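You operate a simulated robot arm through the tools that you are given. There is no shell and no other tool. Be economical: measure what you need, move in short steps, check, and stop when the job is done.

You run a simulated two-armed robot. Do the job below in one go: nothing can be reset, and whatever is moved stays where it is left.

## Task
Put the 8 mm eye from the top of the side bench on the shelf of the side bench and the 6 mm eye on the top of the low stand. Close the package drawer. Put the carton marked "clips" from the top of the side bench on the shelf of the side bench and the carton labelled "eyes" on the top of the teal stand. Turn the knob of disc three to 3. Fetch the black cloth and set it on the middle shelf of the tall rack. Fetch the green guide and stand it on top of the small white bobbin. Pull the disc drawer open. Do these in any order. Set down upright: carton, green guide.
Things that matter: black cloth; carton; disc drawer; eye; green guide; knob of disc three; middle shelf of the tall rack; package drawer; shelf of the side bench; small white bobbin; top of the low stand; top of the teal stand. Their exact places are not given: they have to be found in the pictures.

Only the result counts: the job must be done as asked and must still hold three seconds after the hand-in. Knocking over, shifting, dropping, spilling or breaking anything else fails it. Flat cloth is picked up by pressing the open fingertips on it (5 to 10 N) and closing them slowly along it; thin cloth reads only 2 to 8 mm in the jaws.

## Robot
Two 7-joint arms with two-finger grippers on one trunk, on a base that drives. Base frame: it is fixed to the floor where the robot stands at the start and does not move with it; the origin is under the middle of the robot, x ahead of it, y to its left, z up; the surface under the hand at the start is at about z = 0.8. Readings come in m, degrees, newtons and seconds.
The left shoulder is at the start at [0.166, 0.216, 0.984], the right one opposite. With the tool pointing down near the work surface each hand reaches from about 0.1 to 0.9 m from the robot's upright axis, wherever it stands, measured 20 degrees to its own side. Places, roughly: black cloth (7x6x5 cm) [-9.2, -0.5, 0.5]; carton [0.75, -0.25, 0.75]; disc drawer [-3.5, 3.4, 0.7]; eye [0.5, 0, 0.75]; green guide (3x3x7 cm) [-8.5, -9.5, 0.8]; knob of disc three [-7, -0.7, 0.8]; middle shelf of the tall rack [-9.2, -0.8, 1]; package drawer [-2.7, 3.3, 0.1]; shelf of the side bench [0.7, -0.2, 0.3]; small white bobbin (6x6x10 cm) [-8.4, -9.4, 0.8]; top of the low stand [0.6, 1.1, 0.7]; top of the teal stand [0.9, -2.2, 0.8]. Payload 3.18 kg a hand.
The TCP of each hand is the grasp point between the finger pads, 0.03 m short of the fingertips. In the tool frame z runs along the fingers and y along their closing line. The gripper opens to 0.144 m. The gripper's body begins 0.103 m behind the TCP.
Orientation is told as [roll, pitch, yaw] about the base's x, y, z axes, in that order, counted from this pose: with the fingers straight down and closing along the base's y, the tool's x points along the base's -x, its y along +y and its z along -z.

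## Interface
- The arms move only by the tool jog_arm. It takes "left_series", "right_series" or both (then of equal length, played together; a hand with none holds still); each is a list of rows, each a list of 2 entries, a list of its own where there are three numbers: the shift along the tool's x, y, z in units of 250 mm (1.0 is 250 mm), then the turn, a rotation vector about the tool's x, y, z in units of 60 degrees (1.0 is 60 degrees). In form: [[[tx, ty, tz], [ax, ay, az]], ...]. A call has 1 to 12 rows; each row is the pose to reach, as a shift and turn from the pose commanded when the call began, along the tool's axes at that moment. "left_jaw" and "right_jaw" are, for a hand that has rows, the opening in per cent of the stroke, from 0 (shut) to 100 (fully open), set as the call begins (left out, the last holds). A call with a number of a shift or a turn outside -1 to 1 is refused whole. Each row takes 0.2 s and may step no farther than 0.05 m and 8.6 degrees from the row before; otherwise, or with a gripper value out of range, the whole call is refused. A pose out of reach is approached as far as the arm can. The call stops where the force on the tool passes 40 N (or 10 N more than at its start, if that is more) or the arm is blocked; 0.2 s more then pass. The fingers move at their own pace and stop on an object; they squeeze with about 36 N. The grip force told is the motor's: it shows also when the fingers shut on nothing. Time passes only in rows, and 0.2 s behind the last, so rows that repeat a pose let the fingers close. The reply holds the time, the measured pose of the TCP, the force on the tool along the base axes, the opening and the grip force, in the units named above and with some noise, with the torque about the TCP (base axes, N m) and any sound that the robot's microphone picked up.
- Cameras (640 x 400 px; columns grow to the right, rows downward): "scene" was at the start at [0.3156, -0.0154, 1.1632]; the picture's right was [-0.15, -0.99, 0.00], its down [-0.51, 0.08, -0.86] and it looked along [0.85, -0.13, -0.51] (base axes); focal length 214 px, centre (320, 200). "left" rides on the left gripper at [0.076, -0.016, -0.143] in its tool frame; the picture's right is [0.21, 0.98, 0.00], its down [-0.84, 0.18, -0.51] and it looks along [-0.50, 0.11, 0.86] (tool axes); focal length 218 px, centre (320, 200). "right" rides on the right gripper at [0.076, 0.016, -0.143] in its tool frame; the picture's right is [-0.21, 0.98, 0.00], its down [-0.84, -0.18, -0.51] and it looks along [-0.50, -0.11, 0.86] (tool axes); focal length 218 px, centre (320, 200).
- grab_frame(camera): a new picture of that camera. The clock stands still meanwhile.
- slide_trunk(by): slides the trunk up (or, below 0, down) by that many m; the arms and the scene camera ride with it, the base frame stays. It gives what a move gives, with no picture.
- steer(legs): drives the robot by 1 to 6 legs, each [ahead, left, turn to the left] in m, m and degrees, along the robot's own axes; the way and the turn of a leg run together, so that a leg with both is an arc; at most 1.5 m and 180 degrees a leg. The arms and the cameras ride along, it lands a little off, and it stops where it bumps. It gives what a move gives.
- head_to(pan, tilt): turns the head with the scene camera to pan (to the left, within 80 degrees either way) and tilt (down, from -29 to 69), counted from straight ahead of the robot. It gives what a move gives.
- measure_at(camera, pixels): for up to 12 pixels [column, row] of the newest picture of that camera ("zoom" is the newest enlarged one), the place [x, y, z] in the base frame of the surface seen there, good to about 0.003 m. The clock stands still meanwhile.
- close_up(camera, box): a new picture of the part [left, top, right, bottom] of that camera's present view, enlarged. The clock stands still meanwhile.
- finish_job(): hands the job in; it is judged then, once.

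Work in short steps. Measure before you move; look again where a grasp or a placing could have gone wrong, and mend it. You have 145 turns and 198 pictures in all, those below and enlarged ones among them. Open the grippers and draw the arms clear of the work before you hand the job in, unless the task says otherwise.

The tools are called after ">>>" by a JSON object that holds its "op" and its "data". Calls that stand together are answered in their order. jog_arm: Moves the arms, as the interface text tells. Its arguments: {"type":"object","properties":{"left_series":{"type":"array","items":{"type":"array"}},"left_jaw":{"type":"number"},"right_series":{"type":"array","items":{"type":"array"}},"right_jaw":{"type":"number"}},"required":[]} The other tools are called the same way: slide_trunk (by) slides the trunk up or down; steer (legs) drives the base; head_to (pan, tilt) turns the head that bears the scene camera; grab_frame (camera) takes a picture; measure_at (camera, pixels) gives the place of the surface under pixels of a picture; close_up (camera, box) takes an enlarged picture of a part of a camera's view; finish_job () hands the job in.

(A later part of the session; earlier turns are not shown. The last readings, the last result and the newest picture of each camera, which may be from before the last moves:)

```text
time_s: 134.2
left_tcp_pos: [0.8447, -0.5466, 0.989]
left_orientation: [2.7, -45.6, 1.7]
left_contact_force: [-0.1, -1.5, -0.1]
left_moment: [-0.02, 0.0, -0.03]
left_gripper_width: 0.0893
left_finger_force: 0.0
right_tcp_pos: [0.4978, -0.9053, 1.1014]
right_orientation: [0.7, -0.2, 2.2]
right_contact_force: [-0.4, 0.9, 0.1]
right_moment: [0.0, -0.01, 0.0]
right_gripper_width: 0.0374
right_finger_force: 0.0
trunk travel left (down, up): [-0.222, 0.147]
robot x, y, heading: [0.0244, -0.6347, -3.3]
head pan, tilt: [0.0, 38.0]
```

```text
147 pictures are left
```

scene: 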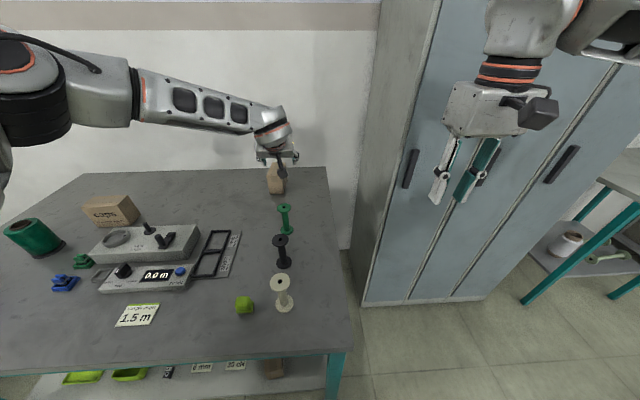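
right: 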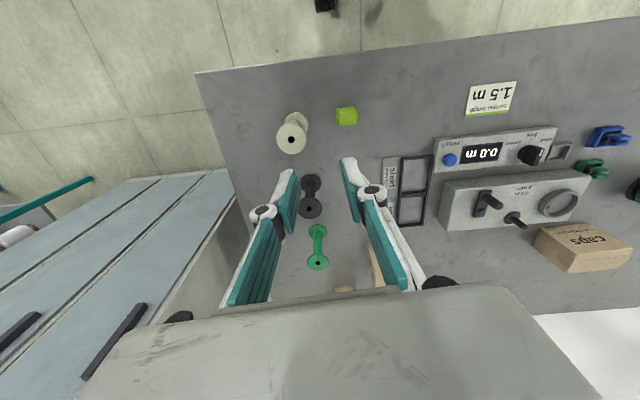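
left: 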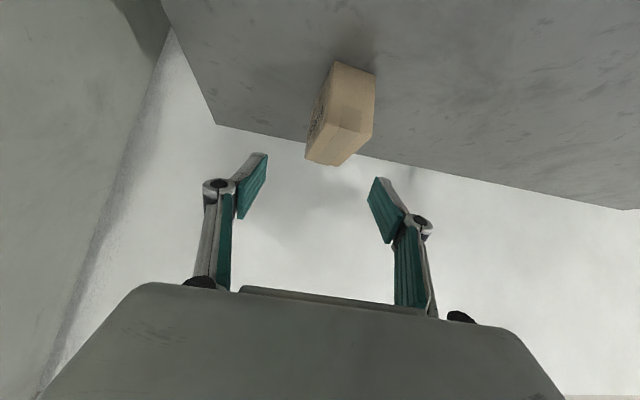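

Measure the "eyes" carton's top corners in the left picture.

>>> {"op": "measure_at", "data": {"camera": "left", "pixels": [[337, 65], [374, 76], [369, 125], [329, 118], [350, 95]]}}

```text
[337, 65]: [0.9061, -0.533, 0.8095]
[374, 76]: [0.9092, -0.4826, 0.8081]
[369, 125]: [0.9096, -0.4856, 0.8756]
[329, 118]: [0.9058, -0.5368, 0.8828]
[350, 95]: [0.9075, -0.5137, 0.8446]
```

Front face at x≈0.907, y -0.537…-0.482. Align (yaw -5°, roll -2.7°), shift laterally and advance to the grasp, then close.

>>> {"op": "jog_arm", "data": {"left_series": [[[0.03, 0.05, 0.05], [0.046, 0, 0.013]], [[0.058, 0.107, 0.1], [0.092, 0, 0.026]], [[0.058, 0.107, 0.25], [0.092, 0, 0.026]], [[0.058, 0.107, 0.4], [0.092, 0, 0.026]], [[0.058, 0.107, 0.55], [0.092, 0, 0.026]], [[0.058, 0.107, 0.667], [0.092, 0, 0.026]], [[0.058, 0.107, 0.667], [0.092, 0, 0.026]]]}}

>>> {"op": "grab_frame", "data": {"camera": "left"}}

```text
time_s: 135.8
left_tcp_pos: [0.9504, -0.5073, 0.863]
left_orientation: [-1.1, -45.6, -0.5]
left_contact_force: [-0.3, 0.2, -0.5]
left_moment: [-0.01, -0.01, -0.01]
left_gripper_width: 0.0891
left_finger_force: 0.2
right_tcp_pos: [0.4978, -0.9047, 1.1015]
right_orientation: [0.8, -0.1, 2.2]
right_contact_force: [0.1, -0.5, 0.2]
right_moment: [-0.03, 0.0, -0.02]
right_gripper_width: 0.0374
right_finger_force: 0.1
trunk travel left (down, up): [-0.222, 0.147]
robot x, y, heading: [0.0264, -0.6373, -3.1]
head pan, tilt: [0.0, 38.0]
```

```text
146 pictures are left
```

left: 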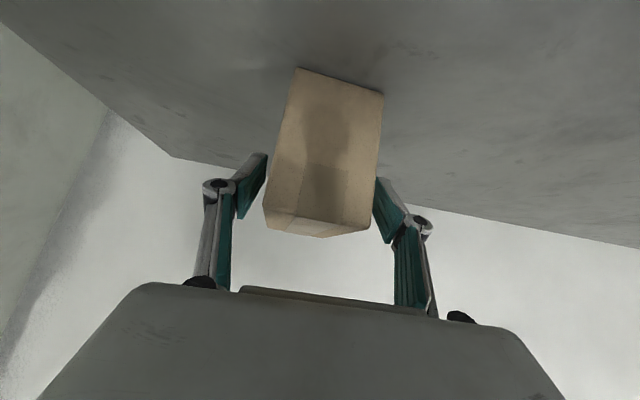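

Carton between the fingers. Close and lift.

>>> {"op": "jog_arm", "data": {"left_series": [[[0, 0, 0], [0, 0, 0]], [[0, 0, 0], [0, 0, 0]], [[0, 0, 0], [0, 0, 0]], [[-0.1, 0, -0.09], [0, 0, 0]], [[-0.2, 0, -0.18], [0, 0, 0]], [[-0.3, 0, -0.28], [0, 0, 0]], [[-0.38, 0, -0.37], [0, 0, 0]]], "left_jaw": 0}}

>>> {"op": "steer", "data": {"legs": [[-0.8, 0, 3.1], [0, -1.35, 0]]}}

>>> {"op": "head_to", "data": {"pan": -10, "tilt": 30}}

>>> {"op": "grab_frame", "data": {"camera": "scene"}}

```text
time_s: 137.4
left_tcp_pos: [0.9506, -0.5078, 0.9975]
left_orientation: [-1.3, -45.6, -0.4]
left_contact_force: [-0.6, -0.8, -2.0]
left_moment: [0.0, -0.01, -0.03]
left_gripper_width: 0.0596
left_finger_force: 35.5
right_tcp_pos: [0.498, -0.9046, 1.0997]
right_orientation: [0.8, -0.1, 2.3]
right_contact_force: [0.1, -0.1, 0.4]
right_moment: [-0.01, -0.01, 0.02]
right_gripper_width: 0.0375
right_finger_force: 0.0
trunk travel left (down, up): [-0.222, 0.147]
robot x, y, heading: [0.0273, -0.6351, -3.7]
head pan, tilt: [0.0, 38.0]
```

```text
time_s: 153.5
left_tcp_pos: [0.1341, -1.7882, 0.9946]
left_orientation: [-1.1, -45.6, 3.4]
left_contact_force: [0.4, -1.0, -1.9]
left_moment: [0.03, 0.04, 0.0]
left_gripper_width: 0.0591
left_finger_force: 36.0
right_tcp_pos: [-0.2896, -2.2145, 1.101]
right_orientation: [0.8, 0.0, 6.1]
right_contact_force: [0.4, 0.8, -0.6]
right_moment: [0.0, 0.01, 0.04]
right_gripper_width: 0.0377
right_finger_force: 0.0
trunk travel left (down, up): [-0.222, 0.147]
robot x, y, heading: [-0.7792, -1.978, 0.8]
head pan, tilt: [0.0, 38.0]
```

```text
time_s: 154.2
left_tcp_pos: [0.1347, -1.7862, 0.9958]
left_orientation: [-1.3, -45.6, 3.5]
left_contact_force: [-0.1, -0.5, -2.4]
left_moment: [0.04, 0.0, 0.0]
left_gripper_width: 0.0595
left_finger_force: 35.8
right_tcp_pos: [-0.2897, -2.2151, 1.1002]
right_orientation: [0.8, -0.1, 6.2]
right_contact_force: [0.2, 0.1, 1.1]
right_moment: [0.02, -0.05, 0.01]
right_gripper_width: 0.0374
right_finger_force: 0.0
trunk travel left (down, up): [-0.222, 0.147]
robot x, y, heading: [-0.7791, -1.9765, 0.8]
head pan, tilt: [-10.0, 30.0]
```

```text
145 pictures are left
```

scene: 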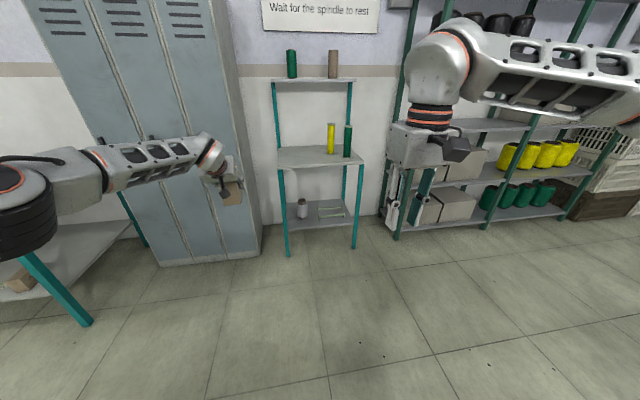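

A teal-legged stand is ahead at (318,155). I measure its levels.

>>> {"op": "measure_at", "data": {"camera": "scene", "pixels": [[300, 158], [318, 164], [283, 165], [355, 160], [318, 78], [330, 147], [346, 150], [300, 148], [325, 215]]}}

>>> {"op": "close_up", "data": {"camera": "scene", "box": [240, 30, 400, 260]}}

```text
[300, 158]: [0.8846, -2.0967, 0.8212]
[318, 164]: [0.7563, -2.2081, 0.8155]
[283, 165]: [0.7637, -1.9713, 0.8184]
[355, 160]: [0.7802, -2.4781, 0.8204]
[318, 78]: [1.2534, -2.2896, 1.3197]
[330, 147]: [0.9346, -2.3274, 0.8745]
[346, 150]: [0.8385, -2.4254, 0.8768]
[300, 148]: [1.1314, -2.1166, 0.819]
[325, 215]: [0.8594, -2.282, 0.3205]
```

```text
1.74 times, centred on (320, 145) of scene
```

zoom: 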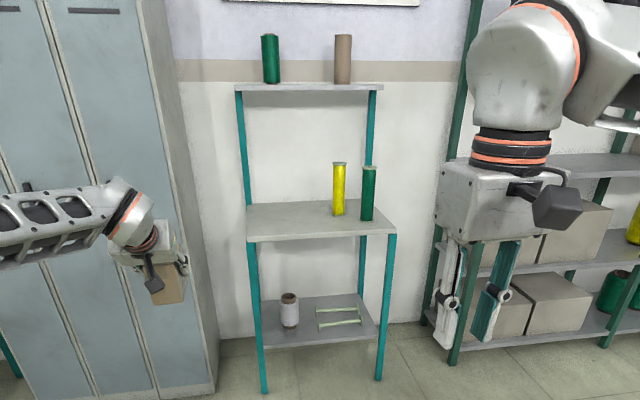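

The stand's top is at z≈0.82, x≥0.75, y -1.97…-2.48; its left half is free. Shift right and drive up so that the carton is at about (0.86,-2.13).

>>> {"op": "steer", "data": {"legs": [[0, -0.34, -0.8], [0.72, 0, 0]]}}

>>> {"op": "grab_frame", "data": {"camera": "left"}}

```text
time_s: 161.2
left_tcp_pos: [0.8742, -2.103, 0.9957]
left_orientation: [-1.3, -45.6, 3.7]
left_contact_force: [-0.7, 0.5, -2.6]
left_moment: [0.01, 0.02, 0.0]
left_gripper_width: 0.0593
left_finger_force: 36.1
right_tcp_pos: [0.4504, -2.5337, 1.1016]
right_orientation: [0.8, 0.0, 6.3]
right_contact_force: [-0.3, 0.0, -0.3]
right_moment: [0.01, 0.01, 0.01]
right_gripper_width: 0.0373
right_finger_force: 0.0
trunk travel left (down, up): [-0.222, 0.147]
robot x, y, heading: [-0.0399, -2.2976, 0.9]
head pan, tilt: [-10.0, 30.0]
```

```text
143 pictures are left
```

left: 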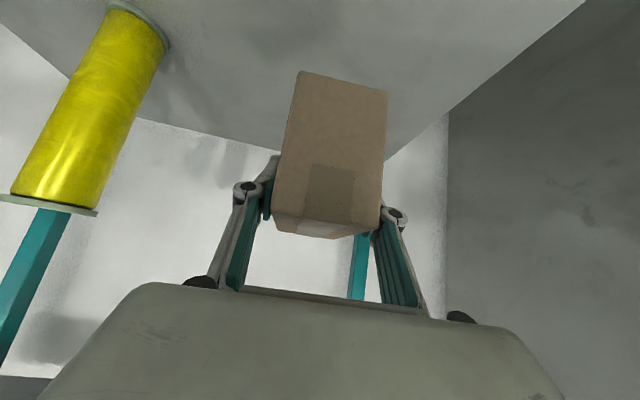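

Clear. Lower 0.11 m, with 2 cm to the right.

>>> {"op": "jog_arm", "data": {"left_series": [[[0.07, -0.04, 0.07], [0, 0, 0]], [[0.15, -0.08, 0.15], [0, 0, 0]], [[0.22, -0.08, 0.22], [0, 0, 0]], [[0.28, -0.08, 0.28], [0, 0, 0]], [[0.312, -0.08, 0.306], [0, 0, 0]], [[0.312, -0.08, 0.306], [0, 0, 0]]]}}

```text
time_s: 162.7
left_tcp_pos: [0.8736, -2.1255, 0.8884]
left_orientation: [-1.3, -45.7, 3.6]
left_contact_force: [1.2, -0.4, -3.1]
left_moment: [-0.01, 0.01, 0.0]
left_gripper_width: 0.0592
left_finger_force: 36.0
right_tcp_pos: [0.4512, -2.5331, 1.1012]
right_orientation: [0.9, -0.1, 6.3]
right_contact_force: [0.0, 0.1, 0.1]
right_moment: [0.01, 0.01, -0.03]
right_gripper_width: 0.0371
right_finger_force: 0.0
trunk travel left (down, up): [-0.222, 0.147]
robot x, y, heading: [-0.041, -2.3009, 0.7]
head pan, tilt: [-10.0, 30.0]
```

Still free (Fz -3 N). Lower another ~1 cm in small steps.

>>> {"op": "jog_arm", "data": {"left_series": [[[0.008, 0, 0.008], [0, 0, 0]], [[0.016, 0, 0.016], [0, 0, 0]], [[0.024, 0, 0.024], [0, 0, 0]], [[0.028, 0, 0.028], [0, 0, 0]], [[0.028, 0, 0.028], [0, 0, 0]]]}}

```text
time_s: 163.8
left_tcp_pos: [0.8738, -2.1266, 0.8829]
left_orientation: [-1.3, -46.0, 3.6]
left_contact_force: [-3.4, 1.5, 18.4]
left_moment: [0.68, 0.24, 0.15]
left_gripper_width: 0.0593
left_finger_force: 36.2
right_tcp_pos: [0.448, -2.5328, 1.1038]
right_orientation: [0.8, -0.4, 6.3]
right_contact_force: [0.0, -0.5, 0.8]
right_moment: [0.01, 0.03, 0.01]
right_gripper_width: 0.0375
right_finger_force: 0.1
trunk travel left (down, up): [-0.222, 0.147]
robot x, y, heading: [-0.0414, -2.2992, 1.1]
head pan, tilt: [-10.0, 30.0]
```

Contact (18 N). Open and withdraw along the tool.

>>> {"op": "jog_arm", "data": {"left_series": [[[-0.01, 0, -0.01], [0, 0, 0]], [[-0.01, 0, -0.01], [0, 0, 0]], [[-0.01, 0, -0.01], [0, 0, 0]], [[-0.01, 0, -0.12], [0, 0, 0]], [[-0.01, 0, -0.27], [0, 0, 0]], [[-0.01, 0, -0.42], [0, 0, 0]], [[-0.01, 0, -0.57], [0, 0, 0]]], "left_jaw": 62}}

>>> {"op": "grab_frame", "data": {"camera": "left"}}

```text
time_s: 165.4
left_tcp_pos: [0.7696, -2.1315, 0.9804]
left_orientation: [-1.3, -45.6, 3.8]
left_contact_force: [-1.4, 0.3, 0.0]
left_moment: [-0.02, -0.01, -0.01]
left_gripper_width: 0.0896
left_finger_force: 0.0
right_tcp_pos: [0.4488, -2.5319, 1.1011]
right_orientation: [0.9, -0.2, 6.3]
right_contact_force: [0.7, 0.0, -0.2]
right_moment: [0.0, -0.01, -0.03]
right_gripper_width: 0.0374
right_finger_force: 0.1
trunk travel left (down, up): [-0.222, 0.147]
robot x, y, heading: [-0.0385, -2.2964, 0.6]
head pan, tilt: [-10.0, 30.0]
```

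```text
142 pictures are left
```

left: 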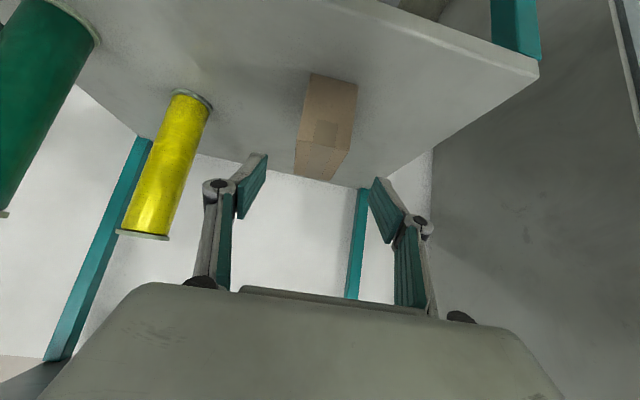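

"eyes" stands upright on the teal stand. I back away, put the left hand back tool-down, turn around and look over the room.

>>> {"op": "steer", "data": {"legs": [[-1.0, 0, 0]]}}

>>> {"op": "jog_arm", "data": {"left_series": [[[0, 0, -0.15], [0, 0.1, 0]], [[0, 0, -0.3], [0, 0.2, 0]], [[0, 0, -0.45], [0, 0.3, 0]], [[0, 0, -0.6], [0, 0.4, 0]], [[0, 0, -0.75], [0, 0.5, 0]], [[0, 0, -0.9], [0, 0.6, 0]], [[0, 0.05, -1], [0, 0.7, 0]], [[0, 0.1, -1], [0, 0.76, 0]]], "left_jaw": 30}}

>>> {"op": "steer", "data": {"legs": [[0, 0, 100], [0, 0, 35]]}}

>>> {"op": "head_to", "data": {"pan": 0, "tilt": 12}}

>>> {"op": "grab_frame", "data": {"camera": "scene"}}

```text
time_s: 170.5
left_tcp_pos: [-0.2194, -2.1281, 0.9793]
left_orientation: [-1.3, -45.5, 6.3]
left_contact_force: [-0.3, 0.2, 0.1]
left_moment: [-0.01, -0.01, -0.02]
left_gripper_width: 0.0891
left_finger_force: 0.1
right_tcp_pos: [-0.5222, -2.5432, 1.1008]
right_orientation: [0.6, -0.2, 8.9]
right_contact_force: [-0.5, 0.4, -1.2]
right_moment: [-0.03, -0.01, -0.03]
right_gripper_width: 0.0376
right_finger_force: 0.0
trunk travel left (down, up): [-0.222, 0.147]
robot x, y, heading: [-1.0214, -2.3292, 3.7]
head pan, tilt: [-10.0, 30.0]
stopped in leg 1: the robot was blocked; the commanded pose is now the measured one
```

```text
time_s: 172.3
left_tcp_pos: [-0.4001, -2.1303, 1.1529]
left_orientation: [-0.9, -3.6, 5.5]
left_contact_force: [0.3, 0.1, 0.0]
left_moment: [-0.02, 0.03, 0.02]
left_gripper_width: 0.0432
left_finger_force: 0.0
left hand out of reach, approached as far as the arm can: row 8
right_tcp_pos: [-0.5228, -2.5438, 1.1006]
right_orientation: [0.7, -0.1, 8.9]
right_contact_force: [-0.1, 0.3, 0.3]
right_moment: [0.02, 0.02, 0.0]
right_gripper_width: 0.0374
right_finger_force: 0.1
trunk travel left (down, up): [-0.222, 0.147]
robot x, y, heading: [-1.0261, -2.3335, 3.6]
head pan, tilt: [-10.0, 30.0]
```

```text
time_s: 173.7
left_tcp_pos: [-0.436, -2.0428, 1.1526]
left_orientation: [-0.9, -3.5, 13.3]
left_contact_force: [-0.5, 0.1, 0.4]
left_moment: [-0.04, -0.02, -0.01]
left_gripper_width: 0.0434
left_finger_force: 0.0
right_tcp_pos: [-0.5021, -2.4717, 1.1015]
right_orientation: [0.7, -0.1, 16.6]
right_contact_force: [-0.6, 0.1, 0.3]
right_moment: [-0.02, 0.0, -0.01]
right_gripper_width: 0.0376
right_finger_force: 0.1
trunk travel left (down, up): [-0.222, 0.147]
robot x, y, heading: [-1.0234, -2.3297, 11.3]
head pan, tilt: [-10.0, 30.0]
stopped in leg 1: the robot was blocked; the commanded pose is now the measured one
```

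```text
time_s: 174.5
left_tcp_pos: [-0.4353, -2.0442, 1.1531]
left_orientation: [-0.8, -3.7, 13.2]
left_contact_force: [-0.3, 0.5, -0.8]
left_moment: [-0.01, -0.01, -0.01]
left_gripper_width: 0.0432
left_finger_force: 0.1
right_tcp_pos: [-0.5008, -2.4717, 1.1008]
right_orientation: [0.9, 0.0, 16.5]
right_contact_force: [-0.1, 0.2, -0.5]
right_moment: [0.01, 0.0, -0.03]
right_gripper_width: 0.0376
right_finger_force: 0.1
trunk travel left (down, up): [-0.222, 0.147]
robot x, y, heading: [-1.0274, -2.3283, 11.4]
head pan, tilt: [0.0, 12.0]
```

```text
141 pictures are left
```

scene: 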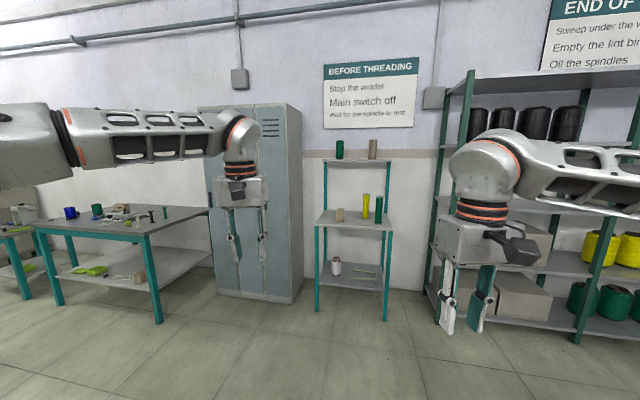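

Something behind blocked me. I go forward 0.35 m, then turn left and look.

>>> {"op": "steer", "data": {"legs": [[0.35, 0.1, 0], [0, 0, 80]]}}

>>> {"op": "head_to", "data": {"pan": 55, "tilt": 15}}

>>> {"op": "grab_frame", "data": {"camera": "scene"}}

>>> {"op": "head_to", "data": {"pan": 0, "tilt": 15}}

>>> {"op": "grab_frame", "data": {"camera": "scene"}}

```text
time_s: 180.2
left_tcp_pos: [-0.8992, -1.5322, 1.1533]
left_orientation: [-1.0, -3.7, 94.1]
left_contact_force: [0.2, -0.1, 0.0]
left_moment: [0.01, -0.04, 0.03]
left_gripper_width: 0.0433
left_finger_force: 0.1
right_tcp_pos: [-0.4879, -1.6631, 1.0997]
right_orientation: [0.8, 0.0, 97.5]
right_contact_force: [-0.2, -0.2, -0.4]
right_moment: [0.0, -0.01, 0.01]
right_gripper_width: 0.0374
right_finger_force: 0.0
trunk travel left (down, up): [-0.222, 0.147]
robot x, y, heading: [-0.7101, -2.1592, 92.2]
head pan, tilt: [0.0, 12.0]
```

```text
time_s: 181.5
left_tcp_pos: [-0.8987, -1.5316, 1.1532]
left_orientation: [-0.9, -3.7, 94.0]
left_contact_force: [-0.2, 0.1, -0.4]
left_moment: [0.01, -0.01, -0.02]
left_gripper_width: 0.0431
left_finger_force: 0.0
right_tcp_pos: [-0.4887, -1.6644, 1.1002]
right_orientation: [0.8, -0.1, 97.4]
right_contact_force: [-0.7, 0.2, -0.2]
right_moment: [0.04, -0.05, 0.03]
right_gripper_width: 0.0375
right_finger_force: 0.0
trunk travel left (down, up): [-0.222, 0.147]
robot x, y, heading: [-0.7111, -2.1634, 92.1]
head pan, tilt: [55.0, 15.0]
```

```text
140 pictures are left
```

scene: 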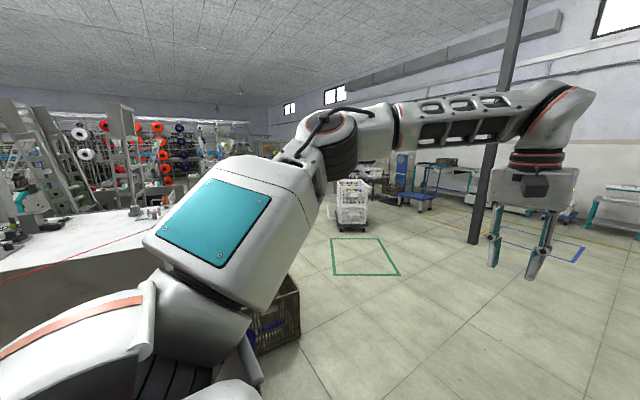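

```text
time_s: 182.7
left_tcp_pos: [-0.8985, -1.5323, 1.1526]
left_orientation: [-0.8, -3.6, 94.1]
left_contact_force: [0.2, -0.4, 0.1]
left_moment: [0.0, -0.01, -0.04]
left_gripper_width: 0.0434
left_finger_force: 0.0
right_tcp_pos: [-0.488, -1.6627, 1.1017]
right_orientation: [0.8, -0.1, 97.5]
right_contact_force: [0.3, 0.6, 0.7]
right_moment: [0.02, -0.01, 0.0]
right_gripper_width: 0.0371
right_finger_force: 0.0
trunk travel left (down, up): [-0.222, 0.147]
robot x, y, heading: [-0.7133, -2.1607, 92.1]
head pan, tilt: [0.0, 15.0]
```

```text
139 pictures are left
```

scene: 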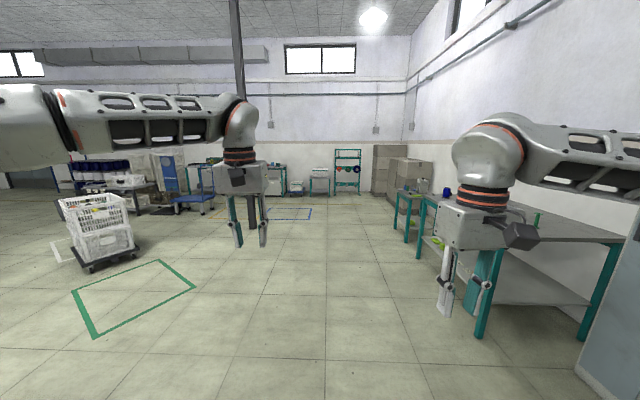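

Open corridor ahead along +y. I measure the landmarks (pillar, cart, furniture at the far wall).

>>> {"op": "measure_at", "data": {"camera": "scene", "pixels": [[251, 215], [100, 255], [170, 180], [195, 205], [215, 175], [275, 180], [320, 180], [348, 180], [135, 205], [130, 270], [290, 212]]}}

>>> {"op": "close_up", "data": {"camera": "scene", "box": [60, 130, 420, 240]}}

```text
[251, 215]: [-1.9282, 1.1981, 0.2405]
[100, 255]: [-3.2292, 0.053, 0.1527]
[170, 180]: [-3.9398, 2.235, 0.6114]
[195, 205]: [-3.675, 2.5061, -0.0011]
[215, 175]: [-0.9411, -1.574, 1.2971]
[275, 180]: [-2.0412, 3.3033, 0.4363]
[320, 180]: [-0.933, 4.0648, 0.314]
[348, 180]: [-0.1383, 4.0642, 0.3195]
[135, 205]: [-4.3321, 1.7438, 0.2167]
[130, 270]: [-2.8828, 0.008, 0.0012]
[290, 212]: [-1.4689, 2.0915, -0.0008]
```

```text
1.78 times, centred on (240, 185) of scene
```

zoom: 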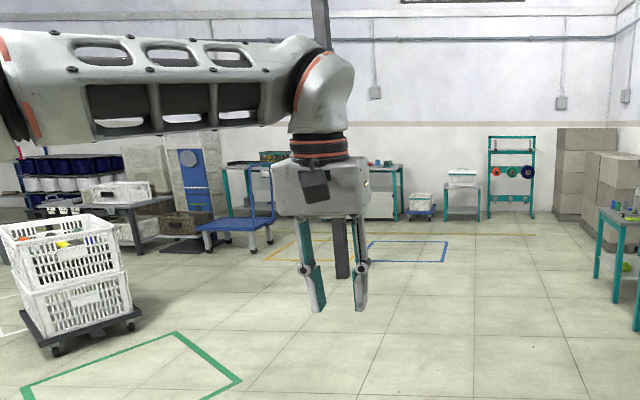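

Drive ahead along the corridor about 3.6 m, then look left to the bench with drawers.

>>> {"op": "steer", "data": {"legs": [[1.5, 0, -2], [1.5, 0, 0], [0.7, 0, 0]]}}

>>> {"op": "head_to", "data": {"pan": 50, "tilt": 22}}

>>> {"op": "grab_frame", "data": {"camera": "scene"}}

```text
time_s: 200.5
left_tcp_pos: [-0.8166, 2.1535, 1.1534]
left_orientation: [-0.9, -3.6, 91.1]
left_contact_force: [-0.1, -0.3, 0.1]
left_moment: [-0.01, 0.02, -0.01]
left_gripper_width: 0.0434
left_finger_force: 0.0
right_tcp_pos: [-0.4122, 1.9996, 1.1011]
right_orientation: [0.7, 0.0, 94.6]
right_contact_force: [0.2, 0.4, 0.1]
right_moment: [-0.01, 0.01, -0.01]
right_gripper_width: 0.0373
right_finger_force: 0.0
trunk travel left (down, up): [-0.222, 0.147]
robot x, y, heading: [-0.6584, 1.5158, 89.2]
head pan, tilt: [0.0, 15.0]
```

```text
time_s: 201.7
left_tcp_pos: [-0.816, 2.1533, 1.1538]
left_orientation: [-0.9, -3.6, 91.1]
left_contact_force: [0.0, 0.3, 0.8]
left_moment: [-0.02, 0.0, -0.02]
left_gripper_width: 0.0434
left_finger_force: 0.1
right_tcp_pos: [-0.412, 1.9996, 1.1006]
right_orientation: [0.8, -0.1, 94.6]
right_contact_force: [0.2, -1.0, -0.4]
right_moment: [-0.01, -0.02, -0.03]
right_gripper_width: 0.0376
right_finger_force: 0.1
trunk travel left (down, up): [-0.222, 0.147]
robot x, y, heading: [-0.6591, 1.5144, 89.4]
head pan, tilt: [50.0, 22.0]
```

```text
137 pictures are left
```

scene: 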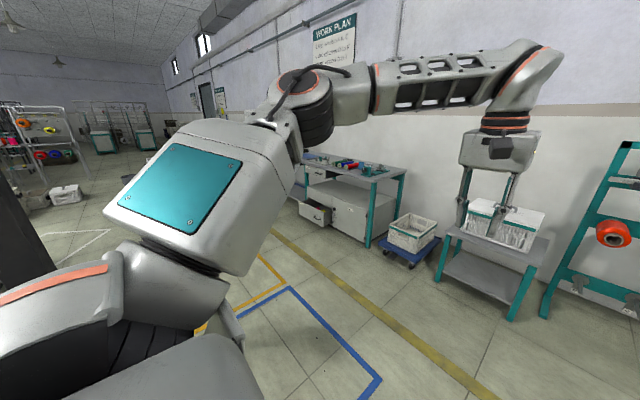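

Drawers seen at (318,212) and (322,175). I move forward 0.4 m and left ~1.9 m past the pillar, then look.

>>> {"op": "steer", "data": {"legs": [[0.45, 0, 0], [0, 1.3, 0], [0, 0.6, 0]]}}

>>> {"op": "head_to", "data": {"pan": 10, "tilt": 30}}

>>> {"op": "grab_frame", "data": {"camera": "scene"}}

```text
time_s: 220.9
left_tcp_pos: [-2.7011, 2.6343, 1.1544]
left_orientation: [-0.9, -3.6, 91.0]
left_contact_force: [-0.2, -0.6, 0.3]
left_moment: [0.01, -0.03, -0.03]
left_gripper_width: 0.0432
left_finger_force: 0.0
right_tcp_pos: [-2.2977, 2.4791, 1.1006]
right_orientation: [0.7, -0.1, 94.4]
right_contact_force: [-0.4, -0.3, -0.2]
right_moment: [-0.01, 0.01, 0.03]
right_gripper_width: 0.0373
right_finger_force: 0.1
trunk travel left (down, up): [-0.222, 0.147]
robot x, y, heading: [-2.5475, 1.9959, 89.0]
head pan, tilt: [50.0, 22.0]
```

```text
time_s: 221.9
left_tcp_pos: [-2.7001, 2.6344, 1.1542]
left_orientation: [-0.9, -3.6, 91.0]
left_contact_force: [0.1, -0.2, -0.1]
left_moment: [-0.02, 0.01, 0.0]
left_gripper_width: 0.043
left_finger_force: 0.1
right_tcp_pos: [-2.2971, 2.4796, 1.1006]
right_orientation: [0.9, -0.1, 94.4]
right_contact_force: [-0.7, 0.0, 0.0]
right_moment: [0.01, 0.05, -0.04]
right_gripper_width: 0.0372
right_finger_force: 0.0
trunk travel left (down, up): [-0.222, 0.147]
robot x, y, heading: [-2.5461, 1.9969, 89.1]
head pan, tilt: [10.0, 30.0]
```

```text
136 pictures are left
```

scene: 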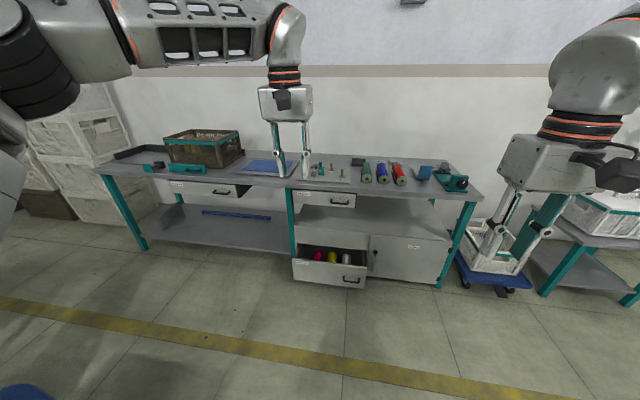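

Two drawers under the top (at (200,187) and (322,197)) and an open lower drawer (330,265). I zoom on the labels and measure.

>>> {"op": "close_up", "data": {"camera": "scene", "box": [150, 160, 310, 240]}}

>>> {"op": "close_up", "data": {"camera": "scene", "box": [270, 170, 470, 300]}}

>>> {"op": "measure_at", "data": {"camera": "zoom", "pixels": [[75, 310], [285, 330], [260, 345], [100, 345], [85, 260], [300, 265], [240, 105], [190, 85], [100, 75], [260, 355], [330, 260], [500, 250]]}}

>>> {"op": "measure_at", "data": {"camera": "scene", "pixels": [[222, 193], [180, 187], [245, 193], [230, 201], [340, 205], [215, 180], [330, 310]]}}

```text
4.00 times, centred on (230, 200) of scene
```

zoom: 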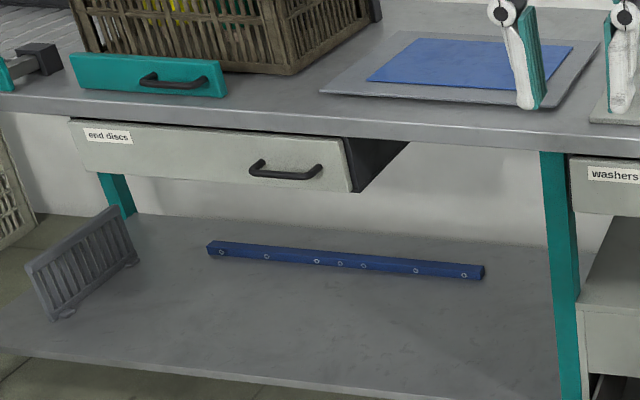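

```text
3.08 times, centred on (370, 235) of scene
```

zoom: 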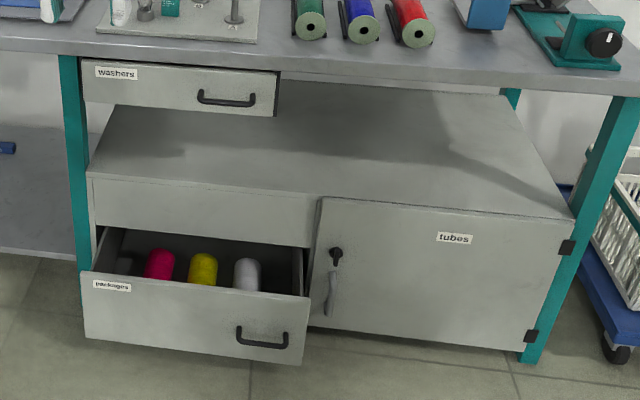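

```text
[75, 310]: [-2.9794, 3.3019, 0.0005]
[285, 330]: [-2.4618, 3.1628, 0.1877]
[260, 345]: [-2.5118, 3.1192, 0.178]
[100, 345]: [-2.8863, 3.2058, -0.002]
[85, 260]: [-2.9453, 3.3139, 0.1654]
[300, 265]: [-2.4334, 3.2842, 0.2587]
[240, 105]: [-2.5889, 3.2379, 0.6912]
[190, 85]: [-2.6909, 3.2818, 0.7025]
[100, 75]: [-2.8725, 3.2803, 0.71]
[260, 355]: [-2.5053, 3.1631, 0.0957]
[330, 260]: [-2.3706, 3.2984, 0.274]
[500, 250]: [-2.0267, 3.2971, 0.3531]
```

```text
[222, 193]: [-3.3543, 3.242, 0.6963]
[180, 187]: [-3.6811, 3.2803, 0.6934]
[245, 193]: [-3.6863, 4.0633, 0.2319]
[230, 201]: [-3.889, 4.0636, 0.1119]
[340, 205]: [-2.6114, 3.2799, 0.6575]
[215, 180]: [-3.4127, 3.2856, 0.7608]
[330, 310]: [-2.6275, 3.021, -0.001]
```

Package drawer front is at y≈3.163, z 0.08–0.22, x -2.93…-2.44, closed plane y≈3.297. I lower the trunk and left hand with pitch ~-30 and closed jaws to push it at its middle.

>>> {"op": "slide_trunk", "data": {"by": -0.21}}

>>> {"op": "jog_arm", "data": {"left_series": [[[0, 0, 0.17], [0, -0.13, 0]], [[0, 0, 0.34], [0, -0.26, 0]], [[0, 0, 0.51], [0, -0.39, 0]], [[0, 0, 0.68], [0, -0.45, 0]], [[0, 0, 0.84], [0, -0.45, 0]], [[0, 0, 1], [0, -0.45, 0]]], "left_jaw": 0}}

>>> {"op": "jog_arm", "data": {"left_series": [[[0.1, 0, 0.16], [0, 0, 0]], [[0.2, 0, 0.33], [0, 0, 0]], [[0.3, 0, 0.5], [0, 0, 0]], [[0.4, 0, 0.66], [0, 0, 0]], [[0.5, 0, 0.83], [0, 0, 0]], [[0.57, 0, 0.98], [0, 0, 0]]]}}

```text
time_s: 224.2
left_tcp_pos: [-2.7015, 2.6322, 0.9445]
left_orientation: [-0.9, -3.7, 91.1]
left_contact_force: [0.0, 0.8, 0.0]
left_moment: [0.02, 0.04, 0.01]
left_gripper_width: 0.0434
left_finger_force: 0.0
right_tcp_pos: [-2.297, 2.4786, 0.8918]
right_orientation: [0.8, -0.2, 94.4]
right_contact_force: [0.4, -0.5, -0.7]
right_moment: [-0.01, 0.01, 0.01]
right_gripper_width: 0.0376
right_finger_force: 0.0
trunk travel left (down, up): [-0.012, 0.357]
robot x, y, heading: [-2.5497, 1.9969, 89.1]
head pan, tilt: [10.0, 30.0]
```

```text
time_s: 225.6
left_tcp_pos: [-2.6945, 2.6511, 0.6907]
left_orientation: [-1.0, -30.6, 91.5]
left_contact_force: [0.0, 0.4, -0.3]
left_moment: [-0.02, 0.04, 0.02]
left_gripper_width: 0.0
left_finger_force: 30.9
right_tcp_pos: [-2.2973, 2.4799, 0.8907]
right_orientation: [0.8, 0.1, 94.5]
right_contact_force: [0.3, 0.1, 0.2]
right_moment: [-0.01, 0.0, 0.01]
right_gripper_width: 0.0374
right_finger_force: 0.0
trunk travel left (down, up): [-0.012, 0.357]
robot x, y, heading: [-2.546, 1.9963, 88.9]
head pan, tilt: [10.0, 30.0]
```

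```text
time_s: 227.0
left_tcp_pos: [-2.6841, 2.6599, 0.4173]
left_orientation: [-0.6, -30.0, 91.4]
left_contact_force: [0.5, -0.8, -0.6]
left_moment: [-0.03, 0.04, 0.0]
left_gripper_width: 0.0001
left_finger_force: 30.4
left hand out of reach, approached as far as the arm can: row 6
right_tcp_pos: [-2.2972, 2.48, 0.8898]
right_orientation: [0.8, -0.1, 94.4]
right_contact_force: [0.0, 0.6, -0.1]
right_moment: [-0.01, 0.01, -0.02]
right_gripper_width: 0.0374
right_finger_force: 0.0
trunk travel left (down, up): [-0.012, 0.357]
robot x, y, heading: [-2.5464, 1.9965, 89.1]
head pan, tilt: [10.0, 30.0]
```

Continue down 0.2 m.

>>> {"op": "jog_arm", "data": {"left_series": [[[0.08, 0, 0.14], [0, 0, 0]], [[0.16, 0, 0.28], [0, 0, 0]], [[0.24, 0, 0.42], [0, 0, 0]], [[0.32, 0, 0.56], [0, 0, 0]], [[0.4, 0, 0.69], [0, 0, 0]], [[0.4, 0, 0.69], [0, 0, 0]]]}}

>>> {"op": "grab_frame", "data": {"camera": "scene"}}

>>> {"op": "grab_frame", "data": {"camera": "left"}}

```text
time_s: 228.4
left_tcp_pos: [-2.6676, 2.6841, 0.2634]
left_orientation: [-0.4, -29.6, 91.4]
left_contact_force: [0.3, -0.6, 0.5]
left_moment: [0.01, -0.04, 0.0]
left_gripper_width: 0.0001
left_finger_force: 30.8
left hand out of reach, approached as far as the arm can: row 1, 2, 3, 4, 5, 6
right_tcp_pos: [-2.2973, 2.4795, 0.8913]
right_orientation: [0.8, -0.1, 94.4]
right_contact_force: [-1.1, 0.2, 0.3]
right_moment: [0.03, 0.01, -0.05]
right_gripper_width: 0.0372
right_finger_force: 0.0
trunk travel left (down, up): [-0.012, 0.357]
robot x, y, heading: [-2.545, 1.9945, 89.1]
head pan, tilt: [10.0, 30.0]
```

```text
133 pictures are left
```

scene: 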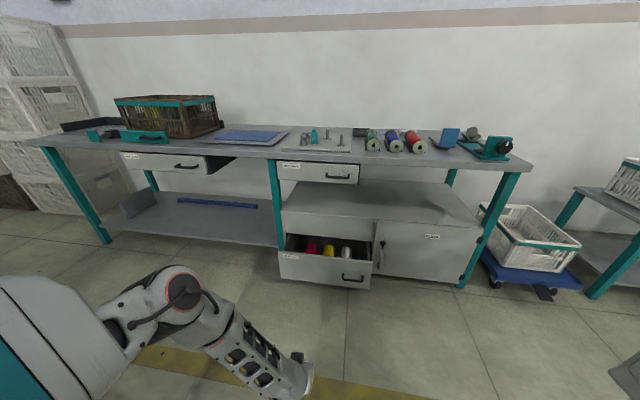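

```text
132 pictures are left
```

left: 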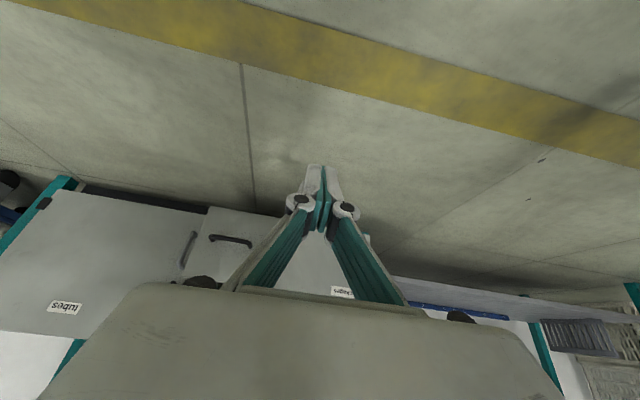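

Measure panel top/bottom edges precisely.

>>> {"op": "measure_at", "data": {"camera": "scene", "pixels": [[283, 254], [320, 260], [368, 264], [368, 284], [320, 270], [320, 281], [352, 277], [283, 276]]}}

>>> {"op": "jog_arm", "data": {"left_series": [[[0.08, 0, 0.08], [0, 0.06, 0]], [[0.16, 0, 0.14], [0, 0.12, 0]], [[0.24, 0, 0.2], [0, 0.18, 0]], [[0.28, 0, 0.26], [0, 0.2, 0]], [[0.28, 0, 0.26], [0, 0.2, 0]]]}}

```text
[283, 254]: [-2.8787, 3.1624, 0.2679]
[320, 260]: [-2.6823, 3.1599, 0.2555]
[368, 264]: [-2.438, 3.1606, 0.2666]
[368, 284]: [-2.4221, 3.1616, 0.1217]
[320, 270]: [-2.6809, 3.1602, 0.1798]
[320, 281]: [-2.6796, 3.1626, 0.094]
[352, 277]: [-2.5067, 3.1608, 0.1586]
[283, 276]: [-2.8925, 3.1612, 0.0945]
```

```text
time_s: 229.6
left_tcp_pos: [-2.6663, 2.654, 0.1741]
left_orientation: [-0.8, -18.6, 91.2]
left_contact_force: [0.7, 1.3, -0.3]
left_moment: [0.0, 0.0, -0.01]
left_gripper_width: 0.0001
left_finger_force: 30.7
right_tcp_pos: [-2.2969, 2.479, 0.8904]
right_orientation: [0.8, -0.1, 94.4]
right_contact_force: [0.6, 0.1, -0.7]
right_moment: [0.01, 0.0, -0.02]
right_gripper_width: 0.0374
right_finger_force: 0.0
trunk travel left (down, up): [-0.012, 0.357]
robot x, y, heading: [-2.5501, 1.9931, 89.0]
head pan, tilt: [10.0, 30.0]
```

Panel spans z 0.08–0.27, middle x≈-2.66. I return to pitch ≈-31 with tips at z≈0.22 (keeps the forearm away from the bench edge), then drive close.

>>> {"op": "jog_arm", "data": {"left_series": [[[-0.07, 0, -0.05], [0, -0.06, 0]], [[-0.14, 0, -0.1], [0, -0.12, 0]], [[-0.21, 0, -0.15], [0, -0.18, 0]], [[-0.28, 0, -0.19], [0, -0.22, 0]], [[-0.28, 0, -0.19], [0, -0.22, 0]]]}}

>>> {"op": "steer", "data": {"legs": [[0.42, 0, 0]]}}

>>> {"op": "grab_frame", "data": {"camera": "left"}}

>>> {"op": "grab_frame", "data": {"camera": "scene"}}

```text
time_s: 230.8
left_tcp_pos: [-2.6679, 2.7046, 0.2425]
left_orientation: [-0.7, -31.2, 91.4]
left_contact_force: [0.1, 0.3, 0.2]
left_moment: [0.0, -0.03, -0.03]
left_gripper_width: 0.0
left_finger_force: 30.5
right_tcp_pos: [-2.2967, 2.4805, 0.8896]
right_orientation: [0.9, 0.1, 94.4]
right_contact_force: [0.5, -0.3, 0.4]
right_moment: [0.0, -0.01, 0.03]
right_gripper_width: 0.0373
right_finger_force: 0.1
trunk travel left (down, up): [-0.012, 0.357]
robot x, y, heading: [-2.549, 1.9974, 89.5]
head pan, tilt: [10.0, 30.0]
```

```text
time_s: 233.3
left_tcp_pos: [-2.6607, 3.1177, 0.2412]
left_orientation: [-0.7, -31.2, 91.3]
left_contact_force: [-0.5, 0.0, 0.4]
left_moment: [0.01, 0.0, 0.02]
left_gripper_width: 0.0
left_finger_force: 30.7
right_tcp_pos: [-2.2886, 2.8928, 0.8917]
right_orientation: [0.8, -0.1, 94.3]
right_contact_force: [0.0, 1.2, -0.4]
right_moment: [-0.03, -0.02, 0.0]
right_gripper_width: 0.0377
right_finger_force: 0.2
trunk travel left (down, up): [-0.012, 0.357]
robot x, y, heading: [-2.5409, 2.4092, 88.8]
head pan, tilt: [10.0, 30.0]
```

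```text
131 pictures are left
```

left: 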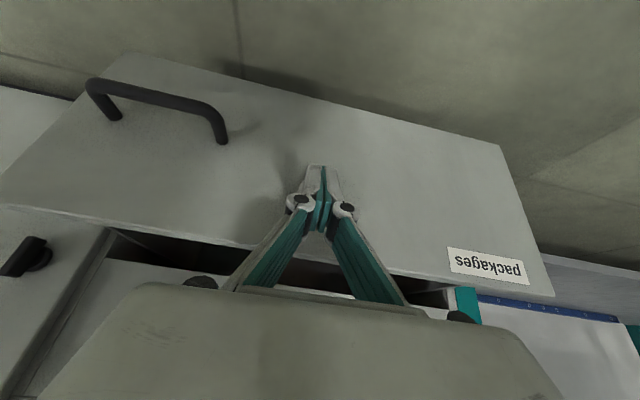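

```text
130 pictures are left
```

scene: 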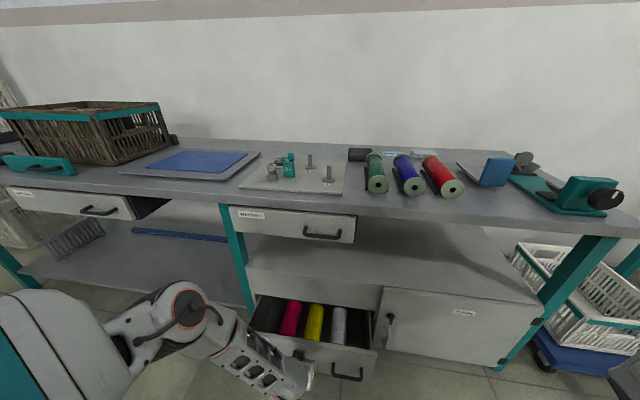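

Good alignment. Push: drive ahead 0.15 m.

>>> {"op": "steer", "data": {"legs": [[0.155, 0, 0]]}}

>>> {"op": "grab_frame", "data": {"camera": "left"}}

>>> {"op": "grab_frame", "data": {"camera": "scene"}}

```text
time_s: 234.8
left_tcp_pos: [-2.6553, 3.2594, 0.2362]
left_orientation: [-0.7, -30.1, 91.1]
left_contact_force: [-0.2, -0.3, 0.2]
left_moment: [-0.01, -0.02, 0.02]
left_gripper_width: 0.0001
left_finger_force: 30.9
right_tcp_pos: [-2.2861, 3.0432, 0.8907]
right_orientation: [0.7, 0.0, 94.3]
right_contact_force: [-0.3, -0.1, 0.3]
right_moment: [-0.01, -0.01, -0.02]
right_gripper_width: 0.0371
right_finger_force: 0.0
trunk travel left (down, up): [-0.012, 0.357]
robot x, y, heading: [-2.5391, 2.5597, 88.9]
head pan, tilt: [10.0, 30.0]
stopped in leg 1: the force on the tool passed its limit at 56 N (the readings are from after the stop); the commanded pose is now the measured one
```

```text
129 pictures are left
```

left: 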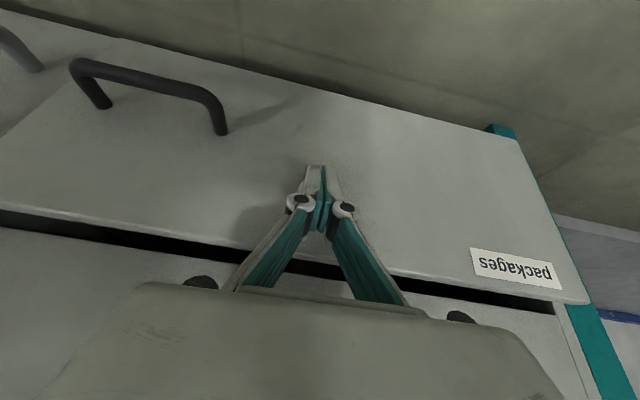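

```text
128 pictures are left
```

scene: 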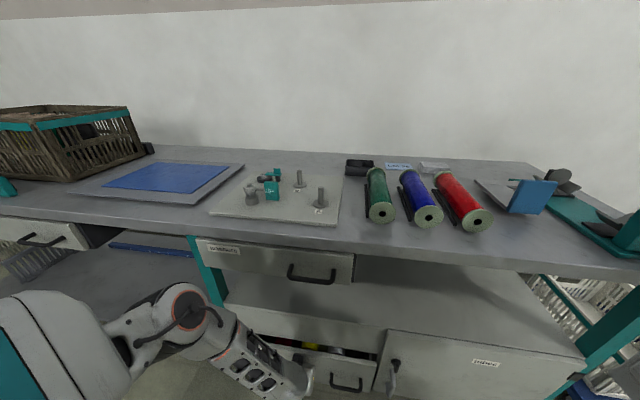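

Nearly closed; measure how far the front still stands out.

>>> {"op": "measure_at", "data": {"camera": "left", "pixels": [[400, 200], [200, 180], [440, 255], [100, 280], [540, 320], [560, 250]]}}

```text
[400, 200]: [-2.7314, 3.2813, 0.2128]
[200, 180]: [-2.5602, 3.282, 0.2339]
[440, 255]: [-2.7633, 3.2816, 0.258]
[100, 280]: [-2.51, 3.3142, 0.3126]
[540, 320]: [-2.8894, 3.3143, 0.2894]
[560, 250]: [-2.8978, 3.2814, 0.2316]
```

Front at 3.282 vs frame 3.314/door 3.297: about 15–30 mm to go. I push on slowly with the arm.

>>> {"op": "jog_arm", "data": {"left_series": [[[-0.03, 0, 0.02], [0, 0, 0]], [[-0.06, 0, 0.035], [0, 0, 0]], [[-0.08, 0, 0.045], [0, 0, 0]], [[-0.1, 0, 0.058], [0, 0, 0]], [[-0.12, 0, 0.07], [0, 0, 0]], [[-0.14, 0, 0.08], [0, 0, 0]]]}}

>>> {"op": "grab_frame", "data": {"camera": "left"}}

>>> {"op": "measure_at", "data": {"camera": "left", "pixels": [[400, 200], [200, 180], [440, 240], [100, 290], [540, 330]]}}

```text
time_s: 235.3
left_tcp_pos: [-2.6536, 3.2588, 0.231]
left_orientation: [-0.9, -29.1, 91.1]
left_contact_force: [0.5, -1.7, -1.6]
left_moment: [-0.01, 0.02, 0.0]
left_gripper_width: 0.0
left_finger_force: 30.7
right_tcp_pos: [-2.2877, 3.0437, 0.8891]
right_orientation: [0.8, 0.2, 94.5]
right_contact_force: [0.5, -0.7, 0.3]
right_moment: [0.02, 0.02, -0.03]
right_gripper_width: 0.0371
right_finger_force: 0.1
trunk travel left (down, up): [-0.012, 0.357]
robot x, y, heading: [-2.5369, 2.5605, 89.2]
head pan, tilt: [10.0, 30.0]
stopped in row 2 (left hand): the force on the tool passed its limit at 54 N (the readings are from after the stop); the commanded pose is now the measured one
```

```text
127 pictures are left
```

left: 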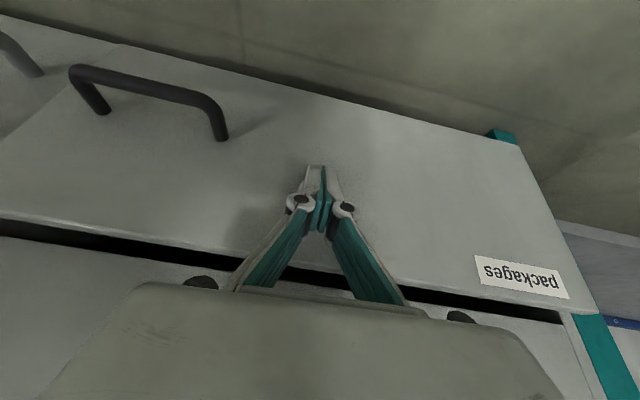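

```text
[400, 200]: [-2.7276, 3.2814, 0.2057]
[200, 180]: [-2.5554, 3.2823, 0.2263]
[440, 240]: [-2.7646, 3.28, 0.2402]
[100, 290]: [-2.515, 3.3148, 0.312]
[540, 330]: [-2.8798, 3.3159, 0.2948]
```

The front is at y=3.281, the same plane as the closed drawers above, and it resists 54 N: the package drawer is closed. I back off, raise the arm and trunk, and look left for obstacles before the disc drawer.

>>> {"op": "steer", "data": {"legs": [[-0.45, 0, 0]]}}

>>> {"op": "jog_arm", "data": {"left_series": [[[-0.1, 0, -0.17], [0, -0.05, 0]], [[-0.2, 0, -0.34], [0, -0.1, 0]], [[-0.3, 0, -0.5], [0, -0.15, 0]], [[-0.4, 0, -0.66], [0, -0.2, 0]], [[-0.5, 0, -0.82], [0, -0.25, 0]], [[-0.6, 0, -0.98], [0, -0.3, 0]]]}}

>>> {"op": "slide_trunk", "data": {"by": 0.15}}

>>> {"op": "head_to", "data": {"pan": 50, "tilt": 35}}

>>> {"op": "grab_frame", "data": {"camera": "scene"}}

```text
time_s: 238.0
left_tcp_pos: [-2.6568, 2.8132, 0.2314]
left_orientation: [-1.0, -29.2, 90.8]
left_contact_force: [-0.6, -0.9, -0.7]
left_moment: [-0.03, -0.01, 0.01]
left_gripper_width: 0.0001
left_finger_force: 30.6
right_tcp_pos: [-2.2935, 2.5938, 0.8907]
right_orientation: [0.8, 0.0, 94.1]
right_contact_force: [-0.2, 0.1, 0.2]
right_moment: [0.0, 0.01, 0.0]
right_gripper_width: 0.0376
right_finger_force: 0.1
trunk travel left (down, up): [-0.012, 0.357]
robot x, y, heading: [-2.5512, 2.1137, 88.8]
head pan, tilt: [10.0, 30.0]
```

```text
time_s: 239.4
left_tcp_pos: [-2.6283, 2.8403, 0.5427]
left_orientation: [-0.1, -46.0, 91.3]
left_contact_force: [0.3, 0.0, 0.1]
left_moment: [0.01, -0.02, 0.0]
left_gripper_width: 0.0
left_finger_force: 30.7
left hand out of reach, approached as far as the arm can: row 1, 2, 3, 4, 5, 6
right_tcp_pos: [-2.2919, 2.5951, 0.8917]
right_orientation: [0.7, 0.0, 94.1]
right_contact_force: [0.3, 0.4, 0.3]
right_moment: [0.0, -0.03, 0.02]
right_gripper_width: 0.0375
right_finger_force: 0.0
trunk travel left (down, up): [-0.012, 0.357]
robot x, y, heading: [-2.5498, 2.1154, 88.8]
head pan, tilt: [10.0, 30.0]
```

```text
time_s: 241.2
left_tcp_pos: [-2.6335, 2.84, 0.6889]
left_orientation: [-1.1, -46.9, 91.2]
left_contact_force: [0.0, -0.1, -0.8]
left_moment: [0.01, -0.01, -0.02]
left_gripper_width: 0.0
left_finger_force: 30.7
right_tcp_pos: [-2.2939, 2.5956, 1.0391]
right_orientation: [0.8, 0.1, 94.1]
right_contact_force: [0.2, 1.0, 0.0]
right_moment: [-0.04, -0.02, 0.0]
right_gripper_width: 0.0374
right_finger_force: 0.1
trunk travel left (down, up): [-0.162, 0.207]
robot x, y, heading: [-2.5485, 2.1135, 88.7]
head pan, tilt: [10.0, 30.0]
```

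```text
time_s: 242.3
left_tcp_pos: [-2.6327, 2.8405, 0.6928]
left_orientation: [-1.1, -47.1, 91.2]
left_contact_force: [0.0, 0.2, 0.1]
left_moment: [-0.01, 0.03, 0.0]
left_gripper_width: 0.0
left_finger_force: 31.2
right_tcp_pos: [-2.2931, 2.5946, 1.0402]
right_orientation: [0.7, 0.0, 94.1]
right_contact_force: [0.0, -0.6, 0.0]
right_moment: [0.0, 0.02, 0.0]
right_gripper_width: 0.0375
right_finger_force: 0.0
trunk travel left (down, up): [-0.162, 0.207]
robot x, y, heading: [-2.5477, 2.1123, 88.9]
head pan, tilt: [50.0, 35.0]
```

```text
126 pictures are left
```

scene: 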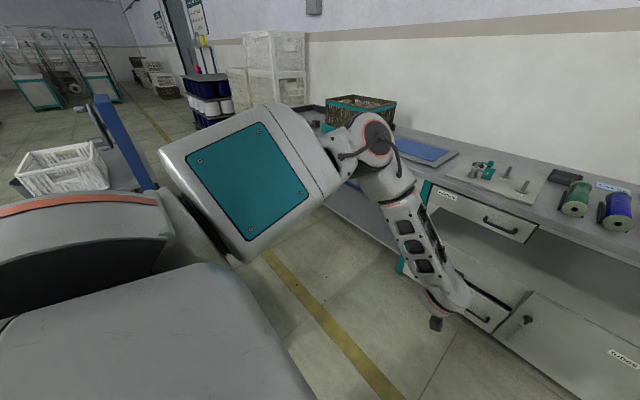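

Measure the blue trolley at (130,150) and its floor extent to see whether I can move left.

>>> {"op": "measure_at", "data": {"camera": "scene", "pixels": [[120, 140], [145, 180], [105, 110], [60, 165], [110, 180], [260, 260], [320, 320]]}}

>>> {"op": "jog_arm", "data": {"left_series": [[[0, 0, 0], [0, 0, 0.14]], [[0, 0, 0], [0, 0, 0.28]], [[0, 0, 0], [0, 0, 0.42]], [[0, 0, 0], [0, 0, 0.56]], [[0, 0, 0], [0, 0, 0.7]], [[0, 0, 0], [0, 0, 0.84]], [[0, 0, 0], [0, 0, 0.98]]], "left_jaw": 25}}

```text
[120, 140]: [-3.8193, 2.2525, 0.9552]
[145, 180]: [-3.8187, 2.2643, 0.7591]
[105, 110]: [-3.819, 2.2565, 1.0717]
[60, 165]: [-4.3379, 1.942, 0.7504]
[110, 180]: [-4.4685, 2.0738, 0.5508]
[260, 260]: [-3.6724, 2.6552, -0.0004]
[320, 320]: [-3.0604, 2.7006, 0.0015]
```

```text
time_s: 243.9
left_tcp_pos: [-2.6335, 2.8407, 0.6918]
left_orientation: [42.4, -23.0, 22.8]
left_contact_force: [-0.2, 0.1, -0.7]
left_moment: [0.01, 0.0, 0.01]
left_gripper_width: 0.0359
left_finger_force: 0.0
right_tcp_pos: [-2.2933, 2.5941, 1.0399]
right_orientation: [0.7, 0.0, 94.1]
right_contact_force: [-0.9, -0.7, -0.1]
right_moment: [-0.02, -0.02, 0.03]
right_gripper_width: 0.0375
right_finger_force: 0.1
trunk travel left (down, up): [-0.162, 0.207]
robot x, y, heading: [-2.5467, 2.115, 88.6]
head pan, tilt: [50.0, 35.0]
```

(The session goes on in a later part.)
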